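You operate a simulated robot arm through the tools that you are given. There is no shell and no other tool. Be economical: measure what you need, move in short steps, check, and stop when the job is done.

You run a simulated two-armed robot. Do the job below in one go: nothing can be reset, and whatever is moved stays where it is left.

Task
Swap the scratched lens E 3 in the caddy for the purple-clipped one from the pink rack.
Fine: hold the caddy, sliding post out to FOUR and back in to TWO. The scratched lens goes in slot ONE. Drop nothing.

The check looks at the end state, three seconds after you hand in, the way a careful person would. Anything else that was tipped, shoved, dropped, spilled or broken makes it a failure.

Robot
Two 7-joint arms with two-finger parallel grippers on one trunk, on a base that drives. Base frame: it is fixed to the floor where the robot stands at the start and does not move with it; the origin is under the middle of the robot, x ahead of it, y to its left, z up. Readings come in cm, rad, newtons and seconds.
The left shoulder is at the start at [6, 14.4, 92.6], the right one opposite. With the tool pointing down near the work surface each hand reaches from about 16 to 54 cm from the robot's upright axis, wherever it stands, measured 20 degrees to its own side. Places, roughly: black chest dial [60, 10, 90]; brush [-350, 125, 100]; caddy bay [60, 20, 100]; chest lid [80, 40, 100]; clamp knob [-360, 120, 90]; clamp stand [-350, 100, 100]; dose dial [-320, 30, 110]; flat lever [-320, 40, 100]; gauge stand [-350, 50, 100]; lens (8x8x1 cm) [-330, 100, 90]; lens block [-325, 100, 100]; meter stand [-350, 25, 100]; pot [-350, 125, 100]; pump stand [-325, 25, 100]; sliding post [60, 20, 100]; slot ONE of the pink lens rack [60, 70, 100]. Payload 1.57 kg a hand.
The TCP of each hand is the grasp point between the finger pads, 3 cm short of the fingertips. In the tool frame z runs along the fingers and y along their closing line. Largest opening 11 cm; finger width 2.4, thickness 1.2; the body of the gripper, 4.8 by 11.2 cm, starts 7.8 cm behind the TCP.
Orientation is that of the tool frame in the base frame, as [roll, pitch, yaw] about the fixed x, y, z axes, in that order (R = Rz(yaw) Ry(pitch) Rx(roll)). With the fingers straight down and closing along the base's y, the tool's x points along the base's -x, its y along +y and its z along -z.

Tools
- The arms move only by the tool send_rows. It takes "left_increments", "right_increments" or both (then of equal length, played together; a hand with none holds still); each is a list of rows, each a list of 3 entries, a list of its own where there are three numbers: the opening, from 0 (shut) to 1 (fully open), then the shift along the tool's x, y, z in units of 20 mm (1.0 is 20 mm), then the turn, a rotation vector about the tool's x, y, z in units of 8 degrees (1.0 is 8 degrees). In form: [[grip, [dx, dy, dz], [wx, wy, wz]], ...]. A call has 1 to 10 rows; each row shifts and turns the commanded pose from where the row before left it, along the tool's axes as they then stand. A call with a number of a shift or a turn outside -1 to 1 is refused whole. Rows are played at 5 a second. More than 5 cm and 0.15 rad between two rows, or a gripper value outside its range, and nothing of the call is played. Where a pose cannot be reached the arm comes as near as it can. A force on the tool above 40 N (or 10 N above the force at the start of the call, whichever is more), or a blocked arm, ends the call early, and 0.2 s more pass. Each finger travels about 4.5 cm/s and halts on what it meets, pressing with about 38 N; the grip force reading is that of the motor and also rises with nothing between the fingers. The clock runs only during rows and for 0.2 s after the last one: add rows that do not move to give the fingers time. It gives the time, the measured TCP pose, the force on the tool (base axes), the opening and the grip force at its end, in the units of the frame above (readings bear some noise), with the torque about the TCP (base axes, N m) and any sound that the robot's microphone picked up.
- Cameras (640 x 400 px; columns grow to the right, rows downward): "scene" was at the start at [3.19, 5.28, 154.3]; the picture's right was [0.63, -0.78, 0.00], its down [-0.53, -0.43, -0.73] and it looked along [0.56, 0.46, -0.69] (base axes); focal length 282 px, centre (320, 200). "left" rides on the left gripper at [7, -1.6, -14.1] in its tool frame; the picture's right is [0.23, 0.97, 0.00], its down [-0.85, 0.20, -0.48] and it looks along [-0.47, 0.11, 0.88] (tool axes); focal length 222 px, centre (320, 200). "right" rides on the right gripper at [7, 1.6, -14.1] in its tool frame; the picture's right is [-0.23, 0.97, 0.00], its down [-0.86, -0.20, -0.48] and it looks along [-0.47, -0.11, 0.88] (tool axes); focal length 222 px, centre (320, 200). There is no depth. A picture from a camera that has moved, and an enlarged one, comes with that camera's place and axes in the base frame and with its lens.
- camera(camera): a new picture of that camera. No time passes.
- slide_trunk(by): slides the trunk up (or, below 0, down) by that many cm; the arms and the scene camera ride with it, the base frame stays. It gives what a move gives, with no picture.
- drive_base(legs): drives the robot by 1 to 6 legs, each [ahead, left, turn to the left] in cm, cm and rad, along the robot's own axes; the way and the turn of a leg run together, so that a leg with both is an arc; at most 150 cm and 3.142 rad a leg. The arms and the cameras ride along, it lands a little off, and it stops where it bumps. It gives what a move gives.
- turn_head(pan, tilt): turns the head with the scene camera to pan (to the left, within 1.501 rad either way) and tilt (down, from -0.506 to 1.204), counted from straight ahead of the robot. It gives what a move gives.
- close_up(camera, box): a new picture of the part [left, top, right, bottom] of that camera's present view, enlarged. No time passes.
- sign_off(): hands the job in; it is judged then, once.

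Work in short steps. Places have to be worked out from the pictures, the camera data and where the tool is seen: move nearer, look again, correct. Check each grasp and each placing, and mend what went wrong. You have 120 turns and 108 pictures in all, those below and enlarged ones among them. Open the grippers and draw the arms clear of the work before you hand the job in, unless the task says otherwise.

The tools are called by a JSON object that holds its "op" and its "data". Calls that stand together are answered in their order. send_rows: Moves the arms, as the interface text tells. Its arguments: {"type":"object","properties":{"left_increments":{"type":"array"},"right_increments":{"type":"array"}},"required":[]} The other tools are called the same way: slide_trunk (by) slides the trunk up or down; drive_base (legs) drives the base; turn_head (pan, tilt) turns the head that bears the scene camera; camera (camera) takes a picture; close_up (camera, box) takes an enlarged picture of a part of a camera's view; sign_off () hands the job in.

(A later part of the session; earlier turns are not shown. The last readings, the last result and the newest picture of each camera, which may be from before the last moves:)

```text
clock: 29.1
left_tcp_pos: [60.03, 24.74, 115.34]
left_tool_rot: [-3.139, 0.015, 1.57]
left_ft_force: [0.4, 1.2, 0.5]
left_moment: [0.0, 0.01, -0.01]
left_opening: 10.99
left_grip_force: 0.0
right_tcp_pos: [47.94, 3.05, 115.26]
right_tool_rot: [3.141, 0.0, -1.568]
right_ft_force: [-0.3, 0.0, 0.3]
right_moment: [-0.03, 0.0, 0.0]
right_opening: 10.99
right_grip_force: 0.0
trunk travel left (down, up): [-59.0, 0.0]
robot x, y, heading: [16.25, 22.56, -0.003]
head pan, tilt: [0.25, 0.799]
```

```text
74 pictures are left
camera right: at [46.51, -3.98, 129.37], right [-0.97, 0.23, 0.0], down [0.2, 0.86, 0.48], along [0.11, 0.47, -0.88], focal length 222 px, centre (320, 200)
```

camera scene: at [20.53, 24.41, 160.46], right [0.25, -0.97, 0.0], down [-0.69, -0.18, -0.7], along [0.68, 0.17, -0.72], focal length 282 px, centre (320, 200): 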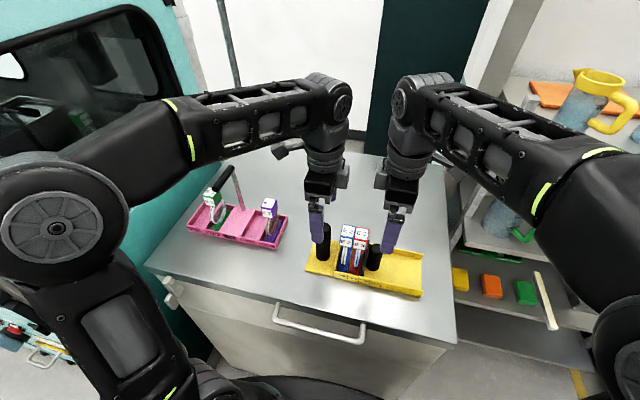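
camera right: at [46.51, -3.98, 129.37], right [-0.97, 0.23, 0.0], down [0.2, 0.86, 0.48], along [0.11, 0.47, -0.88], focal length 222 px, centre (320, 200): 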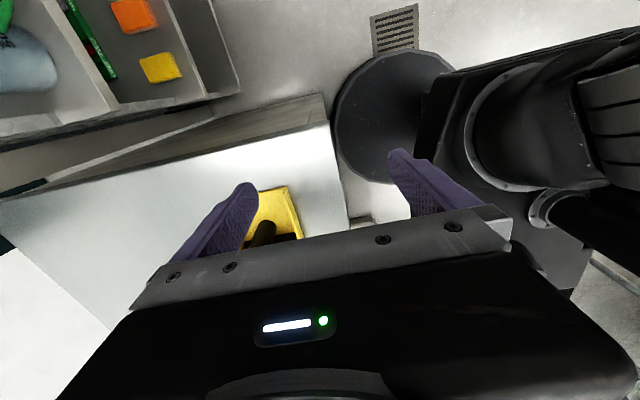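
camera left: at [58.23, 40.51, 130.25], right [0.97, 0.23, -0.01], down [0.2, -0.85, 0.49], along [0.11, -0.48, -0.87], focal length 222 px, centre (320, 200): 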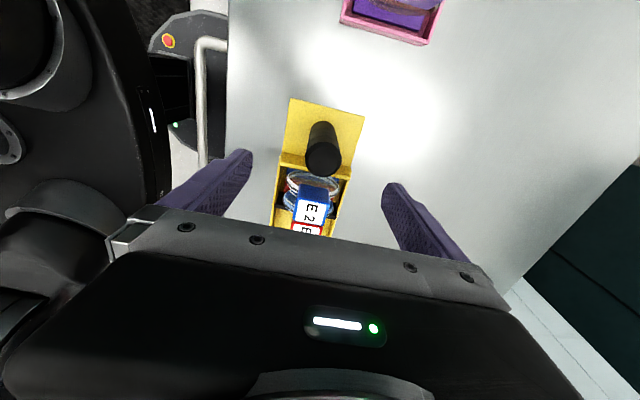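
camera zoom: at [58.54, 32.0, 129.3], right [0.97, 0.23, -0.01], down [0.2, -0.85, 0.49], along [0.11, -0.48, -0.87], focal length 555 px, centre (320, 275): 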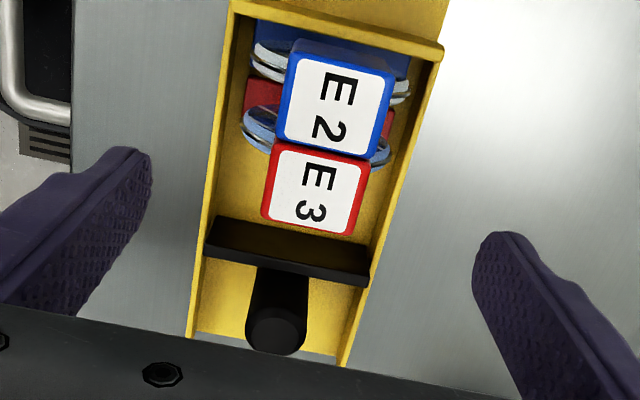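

The cube centre reads (59.9, 24.9). I lower to TCP z ≈ 109.9, so the tips just reach the cube bottom, and close.

{"op": "send_rows", "data": {"left_increments": [[1, [0.05, 0, 0.68], [0, 0, 0]], [1, [0, 0, 0.68], [0, 0, 0]], [1, [0, 0, 0.68], [0, 0, 0]], [1, [0, 0, 0.68], [0, 0, 0]], [0.7, [0, 0, 0], [0, 0, 0]], [0.5, [0, 0, 0], [0, 0, 0]]]}}

{"op": "close_up", "data": {"camera": "scene", "box": [290, 190, 430, 290]}}

{"op": "close_up", "data": {"camera": "left", "box": [220, 90, 420, 250]}}

```text
clock: 30.5
left_tcp_pos: [59.95, 24.87, 109.99]
left_tool_rot: [-3.137, 0.014, 1.572]
left_ft_force: [0.9, -0.3, -0.5]
left_moment: [0.03, -0.01, -0.02]
left_opening: 5.97
left_grip_force: 0.3
right_tcp_pos: [47.92, 3.02, 115.21]
right_tool_rot: [-3.14, -0.001, -1.569]
right_ft_force: [0.4, -0.6, -0.2]
right_moment: [0.0, 0.02, -0.01]
right_opening: 11.01
right_grip_force: 0.1
trunk travel left (down, up): [-59.0, 0.0]
robot x, y, heading: [15.73, 22.53, 0.005]
head pan, tilt: [0.25, 0.799]
```

```text
4.00 times, centred on (360, 240) of scene
camera zoom: at [20.5, 24.48, 160.46], right [0.25, -0.97, 0.0], down [-0.69, -0.18, -0.7], along [0.68, 0.17, -0.72], focal length 1129 px, centre (160, 40)
```

zoom: 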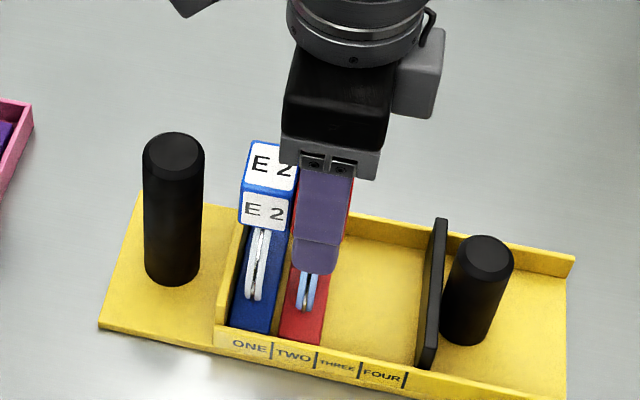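

```text
2.50 times, centred on (320, 170) of left
camera zoom: at [58.37, 31.99, 123.93], right [0.97, 0.23, -0.01], down [0.2, -0.85, 0.49], along [0.11, -0.48, -0.87], focal length 555 px, centre (320, 275)
```

zoom: 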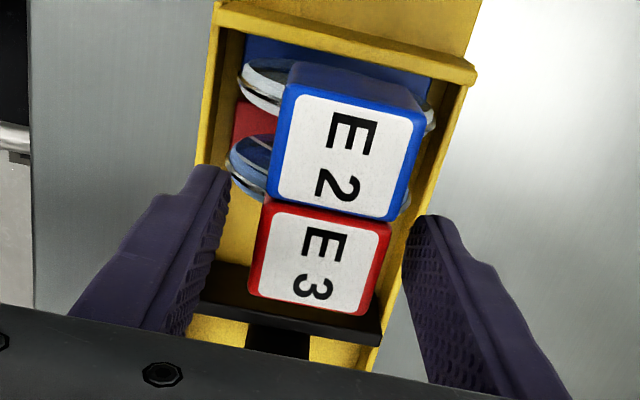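

Well centred. I close on the cube.

{"op": "send_rows", "data": {"left_increments": [[0.35, [0, 0, 0], [0, 0, 0]], [0.2, [0, 0, 0], [0, 0, 0]], [0.1, [0, 0, 0], [0, 0, 0]], [0, [0, 0, 0], [0, 0, 0]], [0, [0, 0, 0], [0, 0, 0]]]}}

{"op": "close_up", "data": {"camera": "left", "box": [220, 90, 420, 250]}}

```text
clock: 31.7
left_tcp_pos: [59.87, 24.83, 110.01]
left_tool_rot: [-3.139, 0.012, 1.57]
left_ft_force: [1.0, 0.3, -0.8]
left_moment: [-0.02, -0.06, 0.0]
left_opening: 3.53
left_grip_force: 37.7
right_tcp_pos: [47.96, 2.96, 115.33]
right_tool_rot: [-3.139, -0.002, -1.57]
right_ft_force: [-0.4, -0.4, 0.5]
right_moment: [-0.01, 0.04, 0.01]
right_opening: 10.98
right_grip_force: 0.1
trunk travel left (down, up): [-59.0, 0.0]
robot x, y, heading: [16.24, 22.32, -0.0]
head pan, tilt: [0.25, 0.799]
```

```text
2.50 times, centred on (320, 170) of left
camera zoom: at [58.37, 31.99, 123.95], right [0.97, 0.23, -0.01], down [0.2, -0.85, 0.49], along [0.11, -0.48, -0.87], focal length 555 px, centre (320, 275)
```

zoom: 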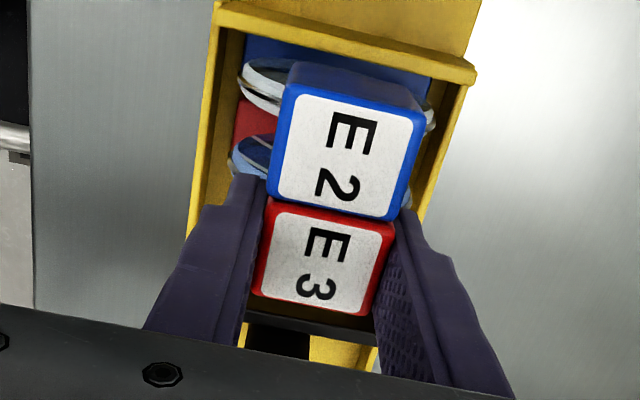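

The grip holds (3.5 cm, 38 N). I lift slowly, 6 cm straight up.

{"op": "send_rows", "data": {"left_increments": [[0, [0, 0, -0.2], [0, 0, 0]], [0, [0, 0, -0.3], [0, 0, 0]], [0, [0, 0, -0.3], [0, 0, 0]], [0, [0, 0, -0.3], [0, 0, 0]], [0, [0, 0, -0.4], [0, 0, 0]], [0, [0, 0, -0.5], [0, 0, 0]], [0, [0, 0, -0.5], [0, 0, 0]], [0, [0, 0, -0.5], [0, 0, 0]]]}}

{"op": "close_up", "data": {"camera": "scene", "box": [290, 190, 430, 290]}}

```text
clock: 33.5
left_tcp_pos: [60.04, 24.93, 116.08]
left_tool_rot: [-3.139, 0.012, 1.569]
left_ft_force: [0.1, 0.0, -0.9]
left_moment: [-0.01, -0.01, 0.02]
left_opening: 3.54
left_grip_force: 37.7
right_tcp_pos: [48.07, 3.0, 115.34]
right_tool_rot: [-3.139, 0.0, -1.569]
right_ft_force: [0.1, -0.9, -0.4]
right_moment: [-0.01, 0.0, 0.0]
right_opening: 10.99
right_grip_force: 0.0
trunk travel left (down, up): [-59.0, 0.0]
robot x, y, heading: [15.8, 22.6, -0.002]
head pan, tilt: [0.25, 0.799]
```

```text
4.00 times, centred on (360, 240) of scene
camera zoom: at [20.47, 24.48, 160.46], right [0.25, -0.97, 0.0], down [-0.69, -0.18, -0.7], along [0.68, 0.17, -0.72], focal length 1129 px, centre (160, 40)
```

zoom: 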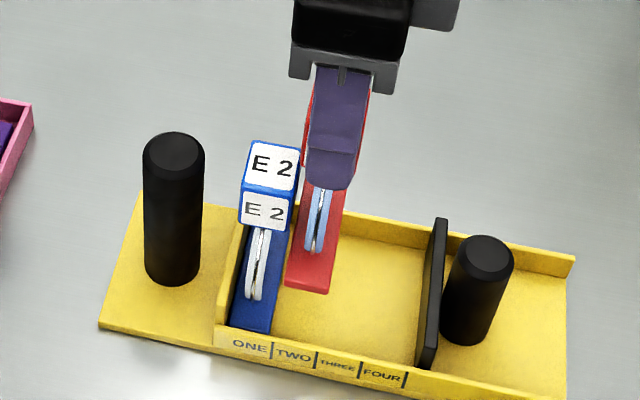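

E 3 came up cleanly, with its red foot attached to the lens. Before carrying on I look left, because slot ONE is close to the teal wall and my wrist camera sticks out on that side.

{"op": "turn_head", "data": {"pan": 1.1, "tilt": 0.7}}

{"op": "camera", "data": {"camera": "scene"}}

```text
clock: 34.7
left_tcp_pos: [60.02, 24.9, 115.78]
left_tool_rot: [-3.138, 0.013, 1.571]
left_ft_force: [-0.5, 0.4, -0.5]
left_moment: [0.01, 0.0, 0.01]
left_opening: 3.49
left_grip_force: 38.1
right_tcp_pos: [47.9, 3.02, 115.33]
right_tool_rot: [-3.14, 0.001, -1.569]
right_ft_force: [-0.4, -0.3, 0.2]
right_moment: [-0.02, 0.01, 0.0]
right_opening: 10.99
right_grip_force: 0.1
trunk travel left (down, up): [-59.0, 0.0]
robot x, y, heading: [16.06, 22.56, 0.002]
head pan, tilt: [1.1, 0.7]
```

```text
69 pictures are left
camera scene: at [16.53, 30.05, 161.29], right [0.89, -0.45, 0.0], down [-0.29, -0.57, -0.76], along [0.35, 0.68, -0.64], focal length 282 px, centre (320, 200)
```

scene: 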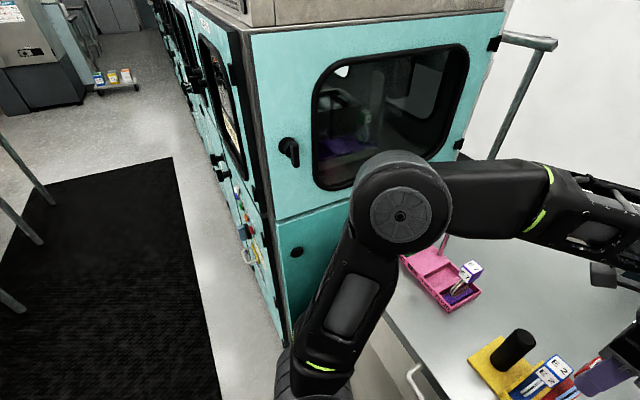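

The wall face is at y ≈ 78–80, too close for a wrist camera on the +y side at slot ONE. I set E 3 back in its spot so I can regrasp it with the camera turned inward.

{"op": "send_rows", "data": {"left_increments": [[0, [0, 0, 0.5], [0, 0, 0]], [0, [-0.03, 0, 0.5], [0, 0, 0]], [0, [0, 0, 0.5], [0, 0, 0]], [0, [0, 0, 0.5], [0, 0, 0]], [0, [0, 0, 0.4], [0, 0, 0]], [0, [0, 0, 0.3], [0, 0, 0]], [0, [0, 0, 0.2], [0, 0, 0]], [0, [0, 0, 0], [0, 0, 0]]]}}

{"op": "turn_head", "data": {"pan": 0.25, "tilt": 0.8}}

{"op": "close_up", "data": {"camera": "scene", "box": [290, 190, 430, 290]}}

```text
clock: 36.5
left_tcp_pos: [60.12, 24.75, 110.04]
left_tool_rot: [-3.139, 0.012, 1.572]
left_ft_force: [0.4, -0.1, -0.4]
left_moment: [0.01, 0.0, 0.04]
left_opening: 3.53
left_grip_force: 37.3
right_tcp_pos: [48.06, 3.0, 115.21]
right_tool_rot: [-3.139, 0.001, -1.569]
right_ft_force: [-0.2, -0.2, 0.7]
right_moment: [-0.02, -0.03, 0.01]
right_opening: 10.98
right_grip_force: 0.1
trunk travel left (down, up): [-59.0, 0.0]
robot x, y, heading: [15.91, 22.73, 0.002]
head pan, tilt: [1.1, 0.7]
```

```text
clock: 37.6
left_tcp_pos: [60.09, 24.75, 110.09]
left_tool_rot: [-3.137, 0.012, 1.572]
left_ft_force: [0.2, 0.3, -0.7]
left_moment: [-0.01, 0.0, 0.0]
left_opening: 3.52
left_grip_force: 37.9
right_tcp_pos: [47.95, 3.17, 115.22]
right_tool_rot: [-3.138, -0.001, -1.569]
right_ft_force: [-0.2, 0.2, -0.1]
right_moment: [-0.01, 0.04, -0.01]
right_opening: 10.96
right_grip_force: 0.1
trunk travel left (down, up): [-59.0, 0.0]
robot x, y, heading: [16.14, 23.11, 0.002]
head pan, tilt: [0.25, 0.799]
```

```text
4.00 times, centred on (360, 240) of scene
camera zoom: at [20.49, 24.49, 160.46], right [0.25, -0.97, 0.0], down [-0.69, -0.18, -0.7], along [0.68, 0.17, -0.72], focal length 1129 px, centre (160, 40)
```

zoom: 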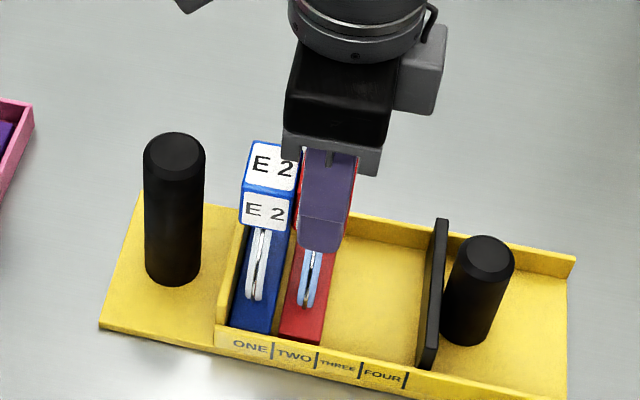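

It looks seated but the force shows no contact, so I feel downward 2 mm.

{"op": "send_rows", "data": {"left_increments": [[0, [0, 0, 0.04], [0, 0, 0]], [0, [0, 0, 0.04], [0, 0, 0]], [0, [0, 0, 0], [0, 0, 0]]]}}

```text
clock: 38.5
left_tcp_pos: [60.04, 24.82, 109.91]
left_tool_rot: [-3.139, 0.012, 1.573]
left_ft_force: [0.7, -0.2, 1.1]
left_moment: [0.0, -0.11, 0.02]
left_opening: 3.53
left_grip_force: 38.3
right_tcp_pos: [47.9, 2.95, 115.22]
right_tool_rot: [-3.139, 0.0, -1.57]
right_ft_force: [0.4, 0.0, 0.1]
right_moment: [-0.04, 0.02, 0.02]
right_opening: 10.97
right_grip_force: 0.0
trunk travel left (down, up): [-59.0, 0.0]
robot x, y, heading: [15.99, 22.39, 0.002]
head pan, tilt: [0.25, 0.799]
```

Contact shows (Fz +1.1 N), so it is seated. I open and rise.

{"op": "send_rows", "data": {"left_increments": [[0.4, [0, 0, 0], [0, 0, 0]], [0.6, [0, 0, 0], [0, 0, 0]], [0.8, [0, 0, 0], [0, 0, 0]], [1, [0, 0, 0], [0, 0, 0]], [1, [0, 0, -0.5], [0, 0, 0]], [1, [0, 0, -0.8], [0, 0, 0]], [1, [0, 0, -0.9], [0, 0, 0]], [1, [0, 0, -0.9], [0, 0, 0]]]}}

{"op": "send_rows", "data": {"left_increments": [[1, [0, 0, 0], [0, 0, 1]], [1, [0, 0, 0], [0, 0, 1]], [1, [0, 0, 0], [0, 0, 1]], [1, [0, 0, 0], [0, 0, 1]], [1, [0, 0, 0], [0, 0, 1]], [1, [0, 0, 0], [0, 0, 1]], [1, [0, 0, 0], [0, 0, 1]], [1, [0, 0, 0], [0, 0, 1]], [1, [0, 0, 0], [0, 0, 1]], [1, [0, 0, 0], [0, 0, 1]]]}}

{"op": "send_rows", "data": {"left_increments": [[1, [0, 0, 0], [0, 0, 1]], [1, [0, 0, 0], [0, 0, 1]], [1, [0, 0, 0], [0, 0, 1]], [1, [0, 0, 0], [0, 0, 1]], [1, [0, 0, 0], [0, 0, 1]], [1, [0, 0, 0], [0, 0, 1]], [1, [0, 0, 0], [0, 0, 1]], [1, [0, 0, 0], [0, 0, 1]], [1, [0, 0, 0], [0, 0, 1]], [1, [0, 0, 0], [0, 0, 1]]]}}

{"op": "send_rows", "data": {"left_increments": [[1, [0, 0, 0], [0, 0, 1]], [1, [0, 0, 0], [0, 0, 1]], [1, [0, 0, 0], [0, 0, 0.5]]]}}

{"op": "camera", "data": {"camera": "scene"}}

{"op": "close_up", "data": {"camera": "left", "box": [220, 90, 420, 250]}}

```text
clock: 40.2
left_tcp_pos: [60.07, 24.95, 116.2]
left_tool_rot: [-3.139, 0.012, 1.57]
left_ft_force: [-0.3, -0.5, 0.2]
left_moment: [0.0, 0.03, 0.03]
left_opening: 10.98
left_grip_force: 0.0
right_tcp_pos: [47.96, 2.9, 115.35]
right_tool_rot: [-3.14, 0.003, -1.568]
right_ft_force: [0.2, 0.2, -0.3]
right_moment: [0.01, 0.01, 0.03]
right_opening: 11.0
right_grip_force: 0.1
trunk travel left (down, up): [-59.0, 0.0]
robot x, y, heading: [15.92, 22.26, 0.0]
head pan, tilt: [0.25, 0.799]
```

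```text
clock: 42.5
left_tcp_pos: [60.01, 24.84, 116.2]
left_tool_rot: [3.129, 0.006, 0.171]
left_ft_force: [-0.3, -0.1, 0.0]
left_moment: [-0.01, 0.01, -0.02]
left_opening: 11.0
left_grip_force: 0.1
right_tcp_pos: [48.06, 2.92, 115.4]
right_tool_rot: [-3.14, 0.002, -1.569]
right_ft_force: [0.2, -0.3, 0.3]
right_moment: [0.01, 0.0, -0.02]
right_opening: 11.0
right_grip_force: 0.1
trunk travel left (down, up): [-59.0, 0.0]
robot x, y, heading: [15.72, 22.35, 0.001]
head pan, tilt: [0.25, 0.799]
```

```text
clock: 44.6
left_tcp_pos: [53.04, 20.89, 107.11]
left_tool_rot: [3.135, -0.013, -1.217]
left_ft_force: [0.7, -0.1, 0.0]
left_moment: [0.01, -0.02, -0.01]
left_opening: 11.01
left_grip_force: 0.0
left hand out of reach, approached as far as the arm can: row 6, 7, 8, 9, 10
right_tcp_pos: [48.03, 3.03, 115.2]
right_tool_rot: [-3.14, 0.001, -1.571]
right_ft_force: [0.6, 1.0, -0.9]
right_moment: [0.02, 0.0, 0.0]
right_opening: 10.99
right_grip_force: 0.1
trunk travel left (down, up): [-59.0, 0.0]
robot x, y, heading: [15.83, 22.44, -0.0]
head pan, tilt: [0.25, 0.799]
```

```text
clock: 45.5
left_tcp_pos: [46.6, 17.67, 102.7]
left_tool_rot: [-3.127, -0.018, -1.554]
left_ft_force: [-0.6, 2.7, 19.3]
left_moment: [0.24, -0.24, 0.05]
left_opening: 11.02
left_grip_force: 0.1
left hand out of reach, approached as far as the arm can: row 1, 2, 3
right_tcp_pos: [48.04, 3.06, 115.23]
right_tool_rot: [-3.141, 0.001, -1.569]
right_ft_force: [-0.2, -0.3, -0.7]
right_moment: [0.01, -0.03, 0.01]
right_opening: 11.01
right_grip_force: 0.0
trunk travel left (down, up): [-59.0, 0.0]
robot x, y, heading: [15.68, 22.5, -0.001]
head pan, tilt: [0.25, 0.799]
stopped in row 3 (left hand): the force on the tool passed its limit at 52 N (the readings are from after the stop); the commanded pose is now the measured one
```

```text
67 pictures are left
camera scene: at [20.41, 24.52, 160.49], right [0.25, -0.97, 0.0], down [-0.69, -0.18, -0.7], along [0.68, 0.17, -0.72], focal length 282 px, centre (320, 200)
```

scene: 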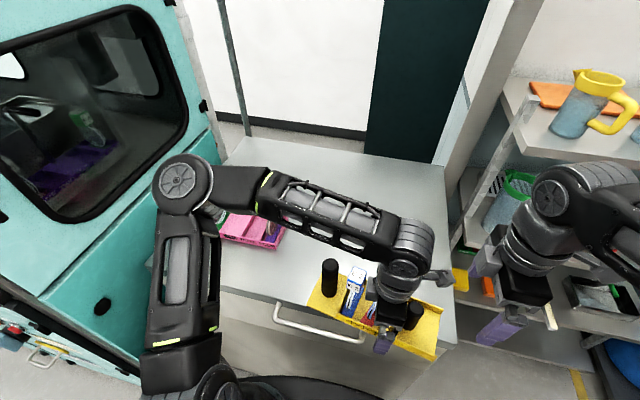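

```text
2.50 times, centred on (320, 170) of left
camera zoom: at [48.08, 10.99, 116.97], right [-0.97, -0.24, -0.01], down [-0.22, 0.86, 0.46], along [-0.1, 0.45, -0.89], focal length 555 px, centre (320, 275)
```

zoom: 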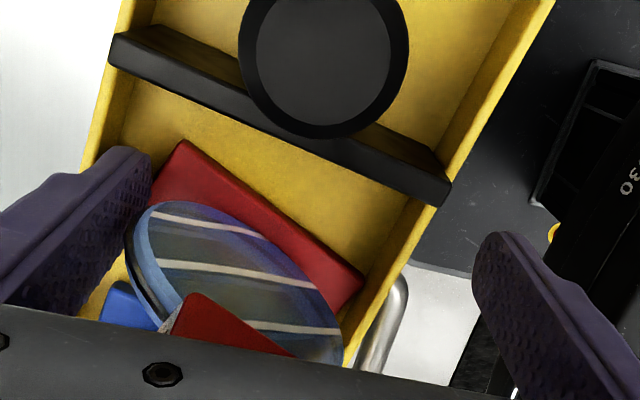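

The blind batch was a mistake: out of reach, the hand sank and pressed on something. I inspect before moving.

{"op": "close_up", "data": {"camera": "scene", "box": [290, 240, 450, 360]}}

{"op": "camera", "data": {"camera": "left"}}

{"op": "camera", "data": {"camera": "right"}}

```text
3.33 times, centred on (370, 300) of scene
camera zoom: at [20.41, 24.52, 160.49], right [0.25, -0.97, 0.0], down [-0.69, -0.18, -0.7], along [0.68, 0.17, -0.72], focal length 941 px, centre (153, -133)
```

zoom: 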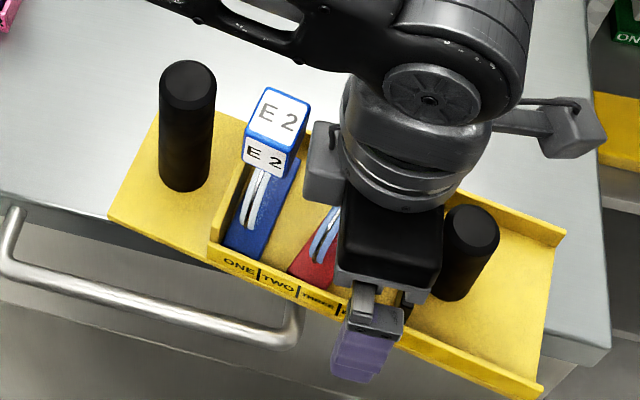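

```text
64 pictures are left
camera left: at [48.08, 10.99, 116.97], right [-0.97, -0.24, -0.01], down [-0.22, 0.86, 0.46], along [-0.1, 0.45, -0.89], focal length 222 px, centre (320, 200)
```

left: 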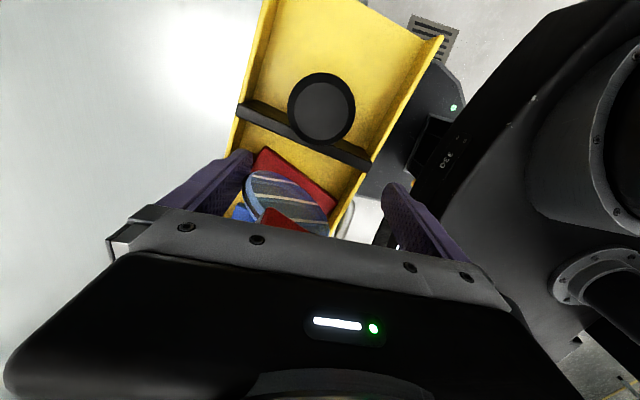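

```text
63 pictures are left
camera right: at [46.45, -3.98, 129.43], right [-0.97, 0.23, 0.0], down [0.2, 0.86, 0.48], along [0.11, 0.47, -0.88], focal length 222 px, centre (320, 200)
```

right: 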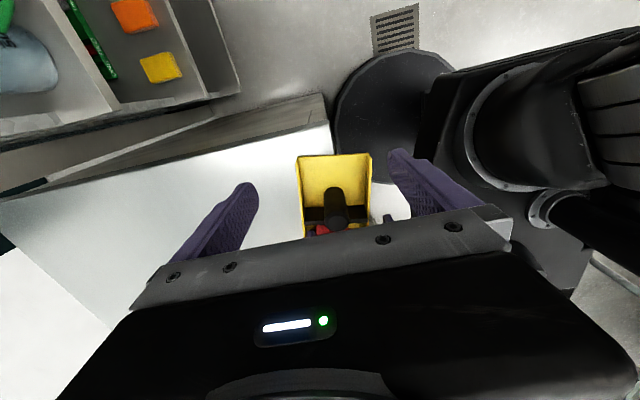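

The caddy was dragged towards me and turned, and E 3 stands askew in it, but nothing has fallen. I back the hand straight up in tiny steps, watching for reach problems.

{"op": "send_rows", "data": {"left_increments": [[1, [0, 0, -0.25], [0, 0, 0]], [1, [0, 0, -0.25], [0, 0, 0]]]}}

{"op": "close_up", "data": {"camera": "scene", "box": [290, 240, 450, 360]}}

```text
clock: 46.1
left_tcp_pos: [46.08, 17.63, 103.34]
left_tool_rot: [-3.127, -0.02, -1.553]
left_ft_force: [1.3, 0.0, 0.0]
left_moment: [0.0, -0.01, 0.0]
left_opening: 11.01
left_grip_force: 0.0
left hand out of reach, approached as far as the arm can: row 2
right_tcp_pos: [47.96, 2.94, 115.22]
right_tool_rot: [-3.14, 0.0, -1.568]
right_ft_force: [0.1, 0.5, -0.9]
right_moment: [0.02, -0.01, 0.01]
right_opening: 11.01
right_grip_force: 0.0
trunk travel left (down, up): [-59.0, 0.0]
robot x, y, heading: [15.68, 22.22, 0.003]
head pan, tilt: [0.25, 0.799]
```

```text
3.33 times, centred on (370, 300) of scene
camera zoom: at [20.49, 24.48, 160.45], right [0.25, -0.97, 0.0], down [-0.69, -0.18, -0.7], along [0.68, 0.17, -0.72], focal length 941 px, centre (153, -133)
```

zoom: 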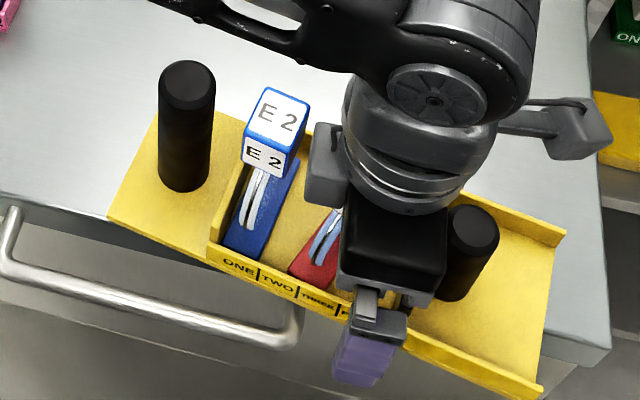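

Vertical escape is limited by a wrist-yaw limit, because I turned the wrong way, and E 3 now stands between the open fingers under the palm. Before moving the left hand I tilt the right hand so its camera can look under it.

{"op": "send_rows", "data": {"right_increments": [[1, [0.7, 0, 0], [0, 0, 0]], [1, [0.7, 0, 0], [0, 0, 0]], [1, [0.6, 0, 0], [0, 0, 0]], [1, [0, 0, 0], [0, -1, 0]], [1, [0, 0, 0], [0, -1, 0]], [1, [0, 0, 0], [0, -1, 0]], [1, [0, 0, 0], [0, -1, 0]]]}}

{"op": "camera", "data": {"camera": "right"}}

```text
clock: 47.7
left_tcp_pos: [46.22, 17.5, 103.38]
left_tool_rot: [-3.128, -0.019, -1.553]
left_ft_force: [0.6, -0.8, -0.3]
left_moment: [0.0, -0.01, 0.04]
left_opening: 11.0
left_grip_force: 0.1
right_tcp_pos: [48.12, -0.95, 115.27]
right_tool_rot: [-3.139, 0.559, -1.569]
right_ft_force: [0.7, -0.3, -0.8]
right_moment: [0.06, -0.02, -0.01]
right_opening: 10.98
right_grip_force: 0.0
trunk travel left (down, up): [-59.0, 0.0]
robot x, y, heading: [15.48, 22.49, 0.007]
head pan, tilt: [0.25, 0.799]
```

```text
61 pictures are left
camera right: at [46.56, -14.46, 123.51], right [-0.97, 0.19, 0.12], down [0.2, 0.47, 0.86], along [0.11, 0.86, -0.5], focal length 222 px, centre (320, 200)
```

right: 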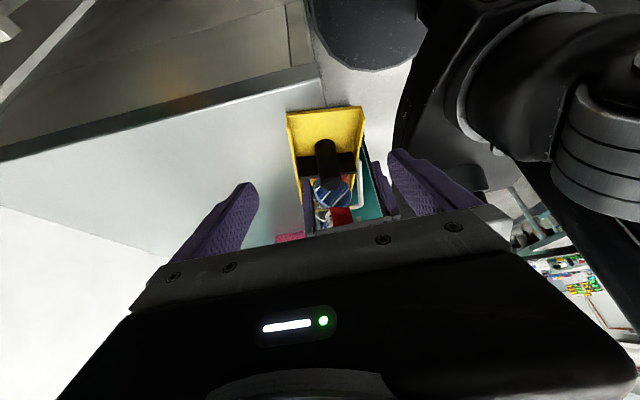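

{"op": "close_up", "data": {"camera": "right", "box": [260, 95, 420, 245]}}

{"op": "close_up", "data": {"camera": "left", "box": [210, 60, 400, 240]}}

```text
2.67 times, centred on (340, 170) of right
camera zoom: at [46.56, -14.46, 123.51], right [-0.97, 0.19, 0.12], down [0.2, 0.47, 0.86], along [0.11, 0.86, -0.5], focal length 592 px, centre (267, 280)
```

zoom: 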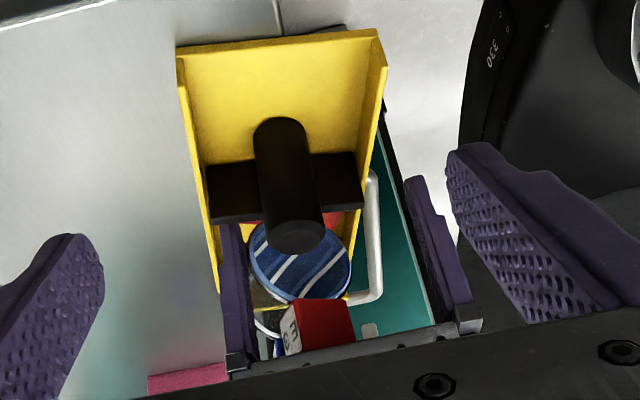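

```text
2.22 times, centred on (305, 150) of left
camera zoom: at [47.79, 10.87, 117.54], right [-0.97, -0.24, -0.01], down [-0.22, 0.86, 0.46], along [-0.1, 0.45, -0.89], focal length 494 px, centre (353, 311)
```

zoom: 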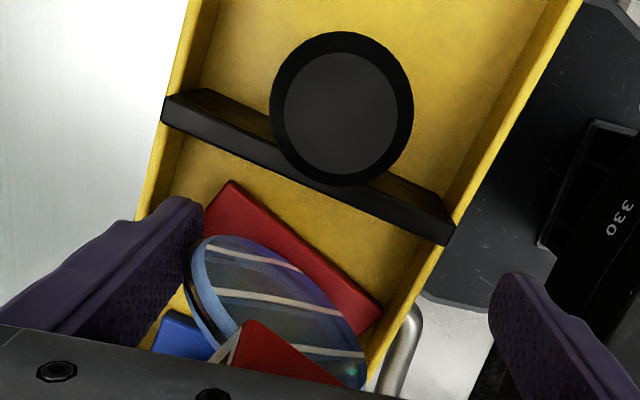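

E 3 stands upright and rotated between the fingers, and the front finger is free outside the caddy. I turn back (ccw) in small steps while rising, so the back finger swings away from E 3's end. Two rows first.

{"op": "send_rows", "data": {"left_increments": [[1, [0, 0, -0.4], [0, 0, -0.8]], [1, [0, 0, -0.6], [0, 0, -0.8]]]}}

{"op": "close_up", "data": {"camera": "right", "box": [260, 95, 420, 245]}}

{"op": "close_up", "data": {"camera": "left", "box": [210, 60, 400, 240]}}

```text
clock: 48.3
left_tcp_pos: [46.01, 17.45, 105.4]
left_tool_rot: [-3.136, -0.022, -1.333]
left_ft_force: [-0.4, -1.0, 0.7]
left_moment: [0.04, -0.01, -0.02]
left_opening: 10.99
left_grip_force: 0.0
right_tcp_pos: [48.01, -0.91, 115.29]
right_tool_rot: [-3.14, 0.559, -1.569]
right_ft_force: [-0.4, -1.1, -0.9]
right_moment: [-0.03, 0.0, 0.0]
right_opening: 11.01
right_grip_force: 0.1
trunk travel left (down, up): [-59.0, 0.0]
robot x, y, heading: [15.88, 22.43, 0.001]
head pan, tilt: [0.25, 0.799]
```

```text
2.67 times, centred on (340, 170) of right
camera zoom: at [46.51, -14.42, 123.55], right [-0.97, 0.19, 0.12], down [0.2, 0.47, 0.86], along [0.11, 0.86, -0.5], focal length 592 px, centre (267, 280)
```

zoom: 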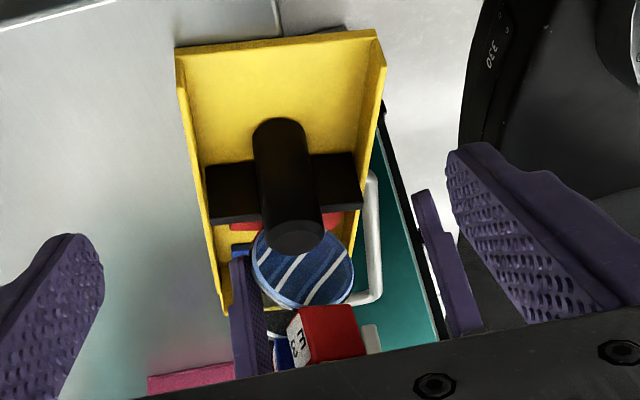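

```text
2.22 times, centred on (305, 150) of left
camera zoom: at [49.12, 11.42, 119.6], right [-0.89, -0.45, 0.0], down [-0.4, 0.79, 0.46], along [-0.21, 0.41, -0.89], focal length 494 px, centre (353, 311)
```

zoom: 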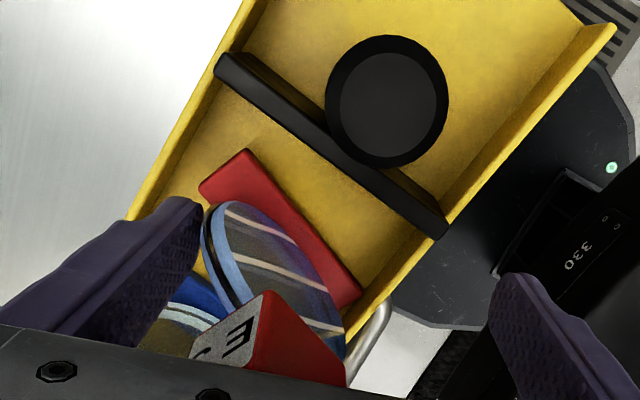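

That worked cleanly. I keep rising with smaller turns.

{"op": "send_rows", "data": {"left_increments": [[1, [0, 0, -0.6], [0, 0, -0.5]], [1, [0, 0, -0.6], [0, 0, -0.5]]]}}

{"op": "close_up", "data": {"camera": "left", "box": [210, 60, 400, 240]}}

```text
clock: 48.9
left_tcp_pos: [45.99, 17.57, 107.72]
left_tool_rot: [-3.139, -0.021, -1.194]
left_ft_force: [-0.1, 0.0, 0.1]
left_moment: [-0.01, 0.02, 0.0]
left_opening: 11.0
left_grip_force: 0.0
right_tcp_pos: [47.9, -0.89, 115.35]
right_tool_rot: [-3.141, 0.557, -1.569]
right_ft_force: [-0.3, -0.2, 0.6]
right_moment: [0.0, 0.02, 0.01]
right_opening: 11.01
right_grip_force: 0.1
trunk travel left (down, up): [-59.0, 0.0]
robot x, y, heading: [15.66, 22.15, -0.0]
head pan, tilt: [0.25, 0.799]
```

```text
2.22 times, centred on (305, 150) of left
camera zoom: at [49.93, 12.03, 121.99], right [-0.82, -0.57, 0.0], down [-0.51, 0.73, 0.46], along [-0.26, 0.38, -0.89], focal length 494 px, centre (353, 311)
```

zoom: 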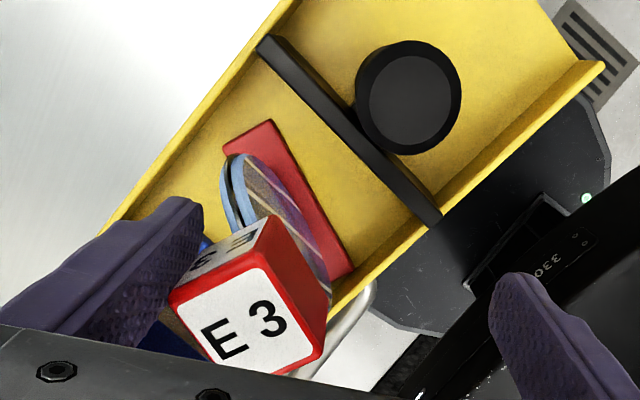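

Now pure upward steps, with a small check.

{"op": "send_rows", "data": {"left_increments": [[1, [0, 0, -0.5], [0, 0, 0]], [1, [0, 0, -0.5], [0, 0, 0]]]}}

{"op": "close_up", "data": {"camera": "left", "box": [210, 60, 400, 240]}}

```text
clock: 49.5
left_tcp_pos: [46.05, 17.69, 109.85]
left_tool_rot: [-3.136, -0.021, -1.193]
left_ft_force: [-1.1, -0.1, -0.1]
left_moment: [0.01, 0.01, 0.01]
left_opening: 11.01
left_grip_force: 0.1
right_tcp_pos: [48.02, -0.93, 115.33]
right_tool_rot: [-3.14, 0.558, -1.568]
right_ft_force: [0.0, -1.2, 0.0]
right_moment: [-0.01, 0.0, 0.04]
right_opening: 10.97
right_grip_force: 0.1
trunk travel left (down, up): [-59.0, 0.0]
robot x, y, heading: [15.87, 22.32, -0.001]
head pan, tilt: [0.25, 0.799]
```

```text
2.22 times, centred on (305, 150) of left
camera zoom: at [49.95, 12.12, 124.05], right [-0.82, -0.57, 0.0], down [-0.51, 0.73, 0.46], along [-0.26, 0.38, -0.89], focal length 494 px, centre (353, 311)
```

zoom: 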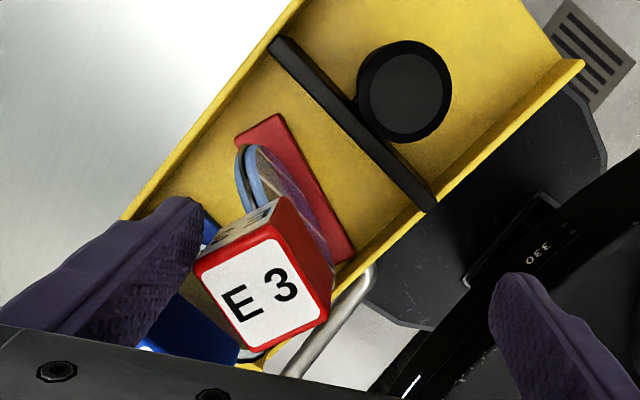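

Rising freely. I continue straight up 4 cm.

{"op": "send_rows", "data": {"left_increments": [[1, [0, 0, -0.5], [0, 0, 0]], [1, [0, 0, -0.5], [0, 0, 0]], [1, [0, 0, -0.5], [0, 0, 0]], [1, [0, 0, -0.5], [0, 0, 0]]]}}

```text
clock: 50.5
left_tcp_pos: [45.96, 17.59, 113.74]
left_tool_rot: [-3.137, -0.021, -1.192]
left_ft_force: [0.4, 0.3, -0.3]
left_moment: [-0.03, -0.03, 0.0]
left_opening: 11.0
left_grip_force: 0.1
right_tcp_pos: [48.01, -0.93, 115.3]
right_tool_rot: [-3.141, 0.559, -1.569]
right_ft_force: [0.0, -0.2, 0.0]
right_moment: [0.0, 0.02, 0.02]
right_opening: 11.0
right_grip_force: 0.1
trunk travel left (down, up): [-59.0, 0.0]
robot x, y, heading: [16.08, 22.64, -0.003]
head pan, tilt: [0.25, 0.799]
```

The tips are above the cubes. I rise 2 cm more and start turning back ccw, checking that the position holds.

{"op": "send_rows", "data": {"left_increments": [[1, [0, 0, -0.6], [0, 0, 0]], [1, [0, 0, -0.4], [0, 0, 0]], [1, [0, 0, 0], [0, 0, -1]], [1, [0, 0, 0], [0, 0, -1]], [1, [0, 0, 0], [0, 0, -1]], [1, [0, 0, 0], [0, 0, -1]], [1, [0, 0, 0], [0, 0, -1]], [1, [0, 0, 0], [0, 0, -1]]]}}

{"op": "camera", "data": {"camera": "scene"}}

```text
clock: 52.3
left_tcp_pos: [45.66, 17.44, 115.22]
left_tool_rot: [3.13, -0.018, -0.352]
left_ft_force: [0.0, 0.5, 0.0]
left_moment: [0.03, -0.01, 0.0]
left_opening: 11.0
left_grip_force: 0.0
left hand out of reach, approached as far as the arm can: row 2
right_tcp_pos: [48.04, -0.93, 115.31]
right_tool_rot: [-3.14, 0.559, -1.569]
right_ft_force: [-0.5, 0.1, -0.2]
right_moment: [-0.05, 0.03, -0.02]
right_opening: 10.97
right_grip_force: 0.1
trunk travel left (down, up): [-59.0, 0.0]
robot x, y, heading: [15.75, 22.57, -0.0]
head pan, tilt: [0.25, 0.799]
```

```text
54 pictures are left
camera scene: at [20.48, 24.47, 160.46], right [0.25, -0.97, 0.0], down [-0.69, -0.18, -0.7], along [0.68, 0.17, -0.72], focal length 282 px, centre (320, 200)
```

scene: 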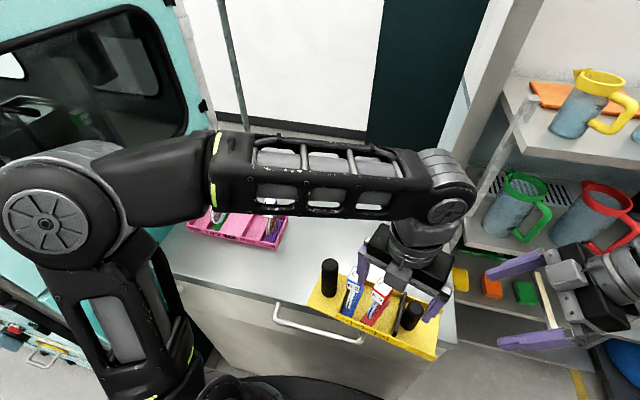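

Position held. I finish turning back to yaw ≈ 1.57 in place, which is clear above everything.

{"op": "send_rows", "data": {"left_increments": [[1, [0, 0, 0], [0, 0, -1]], [1, [0, 0, 0], [0, 0, -1]], [1, [0, 0, 0], [0, 0, -1]], [1, [0, 0, 0], [0, 0, -1]], [1, [0, 0, 0], [0, 0, -1]], [1, [0, 0, 0], [0, 0, -1]], [1, [0, 0, 0], [0, 0, -1]], [1, [0, 0, 0], [0, 0, -1]], [1, [0, 0, 0], [0, 0, -1]], [1, [0, 0, 0], [0, 0, -1]]], "right_increments": [[1, [0, 0, 0], [0, 1, 0]], [1, [0, 0, 0], [0, 1, 0]], [1, [0, 0, 0], [0, 1, 0]], [1, [0, 0, 0], [0, 1, 0]], [1, [0, 0, 0], [0, 0, 0]], [1, [0, 0, 0], [0, 0, 0]], [1, [0, 0, 0], [0, 0, 0]], [1, [0, 0, 0], [0, 0, 0]], [1, [0, 0, 0], [0, 0, 0]], [1, [0, 0, 0], [0, 0, 0]]]}}

```text
clock: 54.5
left_tcp_pos: [45.63, 17.58, 115.24]
left_tool_rot: [3.121, 0.012, 1.043]
left_ft_force: [-0.3, 0.0, 0.5]
left_moment: [0.01, 0.0, -0.02]
left_opening: 10.98
left_grip_force: 0.1
right_tcp_pos: [48.02, -0.96, 115.19]
right_tool_rot: [-3.138, -0.001, -1.567]
right_ft_force: [0.9, -0.8, 0.3]
right_moment: [0.01, 0.02, 0.0]
right_opening: 10.98
right_grip_force: 0.0
trunk travel left (down, up): [-59.0, 0.0]
robot x, y, heading: [16.03, 22.56, 0.001]
head pan, tilt: [0.25, 0.799]
```

{"op": "send_rows", "data": {"left_increments": [[1, [0, 0, 0], [0, 0, -1]], [1, [0, 0, 0], [0, 0, -1]], [1, [0, 0, 0], [0, 0, -1]], [1, [0, 0, 0], [0, 0, -0.75]], [1, [1, 0, 0], [0, 0, 0]], [1, [1, 0, 0], [0, 0, 0]], [1, [1, 0, 0], [0, 0, 0]], [1, [1, 0, 0], [0, 0, 0]], [1, [1, 0, 0], [0, 0, 0]], [1, [1, 0, 0], [0, 0, 0]]]}}

{"op": "close_up", "data": {"camera": "scene", "box": [290, 240, 450, 360]}}

{"op": "close_up", "data": {"camera": "right", "box": [230, 130, 420, 250]}}

```text
clock: 56.7
left_tcp_pos: [45.77, 29.51, 114.96]
left_tool_rot: [3.128, 0.02, 1.564]
left_ft_force: [-0.9, 0.3, 0.1]
left_moment: [-0.03, 0.0, 0.03]
left_opening: 11.0
left_grip_force: 0.1
right_tcp_pos: [48.0, -0.89, 115.3]
right_tool_rot: [-3.14, 0.0, -1.569]
right_ft_force: [-0.2, -0.9, -0.6]
right_moment: [-0.02, 0.01, 0.02]
right_opening: 10.98
right_grip_force: 0.0
trunk travel left (down, up): [-59.0, 0.0]
robot x, y, heading: [15.77, 22.5, 0.001]
head pan, tilt: [0.25, 0.799]
```

```text
3.33 times, centred on (370, 300) of scene
camera zoom: at [20.46, 24.52, 160.46], right [0.25, -0.97, 0.0], down [-0.69, -0.18, -0.7], along [0.68, 0.17, -0.72], focal length 941 px, centre (153, -133)
```

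zoom: 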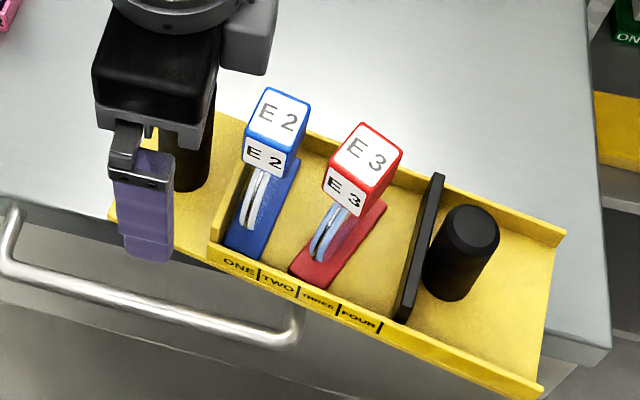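

```text
3.33 times, centred on (325, 190) of right
camera zoom: at [46.52, -7.94, 129.41], right [-0.97, 0.23, 0.0], down [0.2, 0.86, 0.48], along [0.11, 0.47, -0.88], focal length 740 px, centre (303, 233)
```

zoom: 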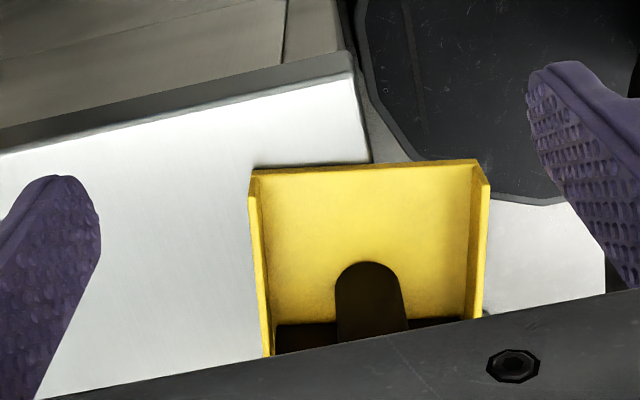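

All is upright. The caddy now has its handle near (51.0, 29.9) and its post near (47.7, 12.0), turned about 10° clockwise. I will grip both posts again and slide the caddy back to where it stood. First I place both hands above them.

{"op": "send_rows", "data": {"left_increments": [[1, [0.2, 0, 0], [0, 0, 0]], [1, [0, 0.52, 0], [0, 0, 0]], [1, [0, 0.52, 0], [0, 0, 0]], [1, [0, 0.52, 0], [0, 0, 0]], [1, [0, 0.52, 0], [0, 0, 0]], [1, [0, 0.52, 0], [0, 0, 0]], [1, [0, 0, 0], [0, 0, 0]], [1, [0, 0, 0], [0, 0, 0]]], "right_increments": [[1, [-0.8, 0, 0], [0, 0, 0]], [1, [-0.8, 0, 0], [0, 0, 0]], [1, [-0.8, 0, 0], [0, 0, 0]], [1, [-0.8, 0.1, 0], [0, 0, 0]], [1, [-0.8, 0, 0], [0, 0, 0]], [1, [-0.8, 0, 0], [0, 0, 0]], [1, [-0.8, 0, 0], [0, 0, 0]], [1, [-0.85, 0, 0], [0, 0, 0]]]}}

{"op": "camera", "data": {"camera": "left"}}

{"op": "camera", "data": {"camera": "right"}}

```text
clock: 58.5
left_tcp_pos: [51.06, 30.05, 115.06]
left_tool_rot: [3.131, 0.016, 1.565]
left_ft_force: [-0.3, -0.7, -0.8]
left_moment: [-0.01, 0.02, 0.02]
left_opening: 10.99
left_grip_force: 0.0
right_tcp_pos: [47.8, 11.88, 115.25]
right_tool_rot: [3.141, -0.001, -1.57]
right_ft_force: [-0.3, -0.3, 0.0]
right_moment: [0.0, 0.04, -0.01]
right_opening: 11.0
right_grip_force: 0.1
trunk travel left (down, up): [-59.0, 0.0]
robot x, y, heading: [16.23, 22.31, 0.003]
head pan, tilt: [0.25, 0.799]
```

```text
51 pictures are left
camera left: at [49.19, 37.31, 128.92], right [0.98, 0.22, 0.01], down [0.19, -0.85, 0.5], along [0.12, -0.48, -0.87], focal length 222 px, centre (320, 200)
```

left: 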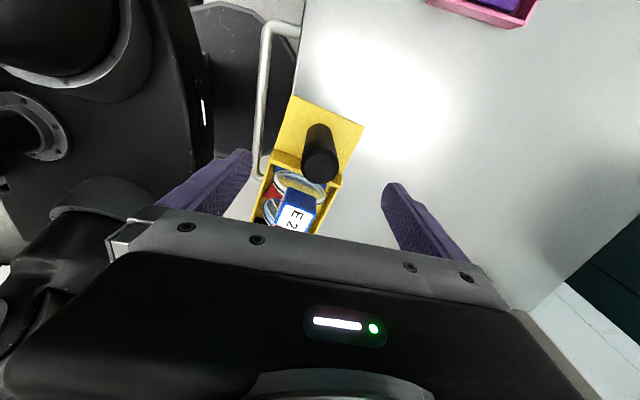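

```text
50 pictures are left
camera right: at [46.29, 4.88, 129.38], right [-0.97, 0.23, 0.0], down [0.2, 0.86, 0.48], along [0.11, 0.47, -0.88], focal length 222 px, centre (320, 200)
```

right: 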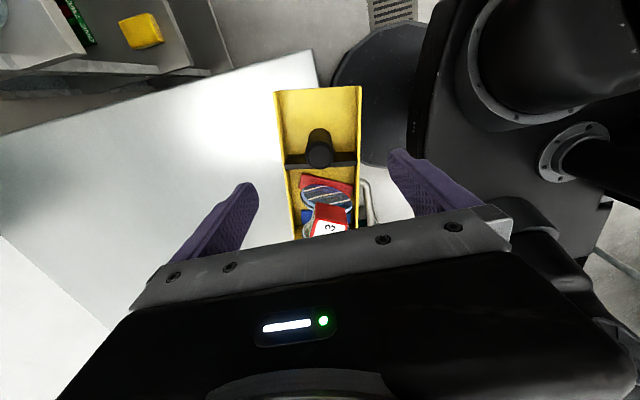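

Both are aligned. I lower both to the earlier heights, then close.

{"op": "send_rows", "data": {"left_increments": [[1, [0.15, 0, 0.75], [0, 0, 0]], [1, [0, 0, 0.75], [0, 0, 0]], [1, [0, 0, 0.75], [0, 0, 0]], [1, [0, 0, 0.75], [0, 0, 0]], [1, [0, 0, 0.75], [0, 0, 0]], [1, [0, 0, 0.75], [0, 0, 0]]], "right_increments": [[1, [0, 0, 0.85], [0, 0, 0]], [1, [0, 0, 0.85], [0, 0, 0]], [1, [0, 0, 0.85], [0, 0, 0]], [1, [0, 0, 0.85], [0, 0, 0]], [1, [0, 0, 0.85], [0, 0, 0]], [1, [0, 0, 0.85], [0, 0, 0]]]}}

{"op": "send_rows", "data": {"left_increments": [[0.5, [0, 0, 0], [0, 0, 0]], [0.4, [0, 0, 0], [0, 0, 0]], [0.3, [0, 0, 0], [0, 0, 0]], [0.2, [0, 0, 0], [0, 0, 0]], [0, [0, 0, 0], [0, 0, 0]], [0, [0, 0, 0], [0, 0, 0]], [0, [0, 0, 0], [0, 0, 0]]], "right_increments": [[0.5, [0, 0, 0], [0, 0, 0]], [0.4, [0, 0, 0], [0, 0, 0]], [0.3, [0, 0, 0], [0, 0, 0]], [0.2, [0, 0, 0], [0, 0, 0]], [0, [0, 0, 0], [0, 0, 0]], [0, [0, 0, 0], [0, 0, 0]], [0, [0, 0, 0], [0, 0, 0]]]}}

{"op": "close_up", "data": {"camera": "scene", "box": [290, 240, 450, 360]}}

```text
clock: 59.9
left_tcp_pos: [51.22, 30.01, 105.93]
left_tool_rot: [3.129, 0.016, 1.567]
left_ft_force: [-0.6, -0.2, 0.0]
left_moment: [-0.01, 0.01, -0.03]
left_opening: 11.0
left_grip_force: 0.1
right_tcp_pos: [47.67, 11.82, 105.01]
right_tool_rot: [-3.14, 0.001, -1.57]
right_ft_force: [-0.5, 0.0, -0.2]
right_moment: [0.0, 0.0, -0.02]
right_opening: 11.0
right_grip_force: 0.0
trunk travel left (down, up): [-59.0, 0.0]
robot x, y, heading: [15.94, 22.36, 0.001]
head pan, tilt: [0.25, 0.799]
```

```text
clock: 61.5
left_tcp_pos: [51.15, 30.16, 105.98]
left_tool_rot: [3.13, 0.016, 1.567]
left_ft_force: [-4.1, 1.7, 4.3]
left_moment: [0.0, 1.73, -0.03]
left_opening: 3.56
left_grip_force: 33.7
right_tcp_pos: [47.69, 11.82, 105.12]
right_tool_rot: [-3.14, 0.001, -1.571]
right_ft_force: [5.6, -1.3, -1.9]
right_moment: [-0.42, -1.42, -0.89]
right_opening: 6.46
right_grip_force: 38.1
trunk travel left (down, up): [-59.0, 0.0]
robot x, y, heading: [15.77, 22.12, 0.002]
head pan, tilt: [0.25, 0.799]
```

```text
3.33 times, centred on (370, 300) of scene
camera zoom: at [20.49, 24.48, 160.46], right [0.25, -0.97, 0.0], down [-0.69, -0.18, -0.7], along [0.68, 0.17, -0.72], focal length 941 px, centre (153, -133)
```

zoom: 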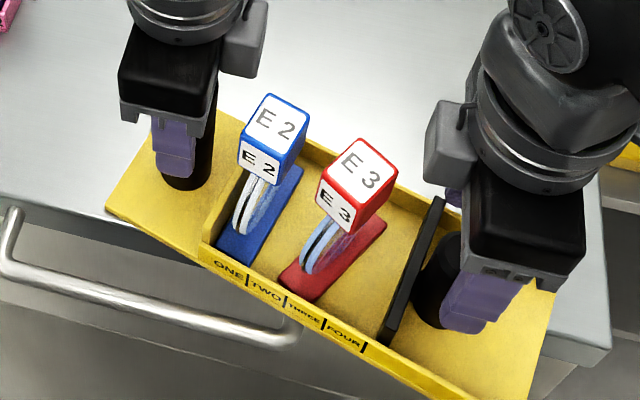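

The left grip is good. The right fingers stopped at 6.5 cm, caught on the skewed plate, and nudged the caddy. I open the right hand, shift it slightly −y and align its yaw to the caddy (about 13° cw).

{"op": "send_rows", "data": {"right_increments": [[0.7, [0, 0, 0], [0, 0, 0]], [0.9, [0, 0, 0], [0, 0, 0]], [1, [0, 0, 0], [0, 0, 0]], [1, [0, 0, 0], [0, 0, 0]], [1, [0, 0, 0], [0, 0, 0]]], "left_increments": [[0, [0, 0, 0], [0, 0, 0]], [0, [0, 0, 0], [0, 0, 0]], [0, [0, 0, 0], [0, 0, 0]], [0, [0, 0, 0], [0, 0, 0]], [0, [0, 0, 0], [0, 0, 0]]]}}

{"op": "close_up", "data": {"camera": "right", "box": [220, 90, 420, 250]}}

```text
clock: 62.7
left_tcp_pos: [51.31, 30.08, 106.04]
left_tool_rot: [3.128, 0.02, 1.566]
left_ft_force: [0.0, 1.0, 2.3]
left_moment: [-0.38, 0.22, 0.06]
left_opening: 3.54
left_grip_force: 38.5
right_tcp_pos: [47.7, 11.82, 105.07]
right_tool_rot: [-3.139, 0.001, -1.568]
right_ft_force: [0.7, 0.0, -0.1]
right_moment: [0.02, 0.0, -0.05]
right_opening: 11.0
right_grip_force: 0.0
trunk travel left (down, up): [-59.0, 0.0]
robot x, y, heading: [15.95, 21.93, 0.002]
head pan, tilt: [0.25, 0.799]
```

```text
2.50 times, centred on (320, 170) of right
camera zoom: at [46.21, 4.82, 119.16], right [-0.97, 0.23, 0.0], down [0.2, 0.86, 0.48], along [0.11, 0.47, -0.88], focal length 555 px, centre (320, 275)
```

zoom: 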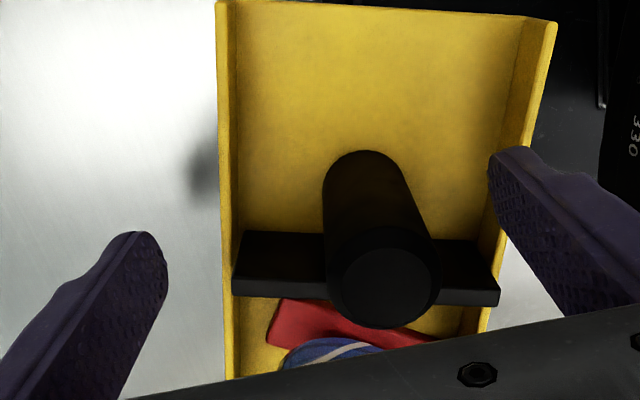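

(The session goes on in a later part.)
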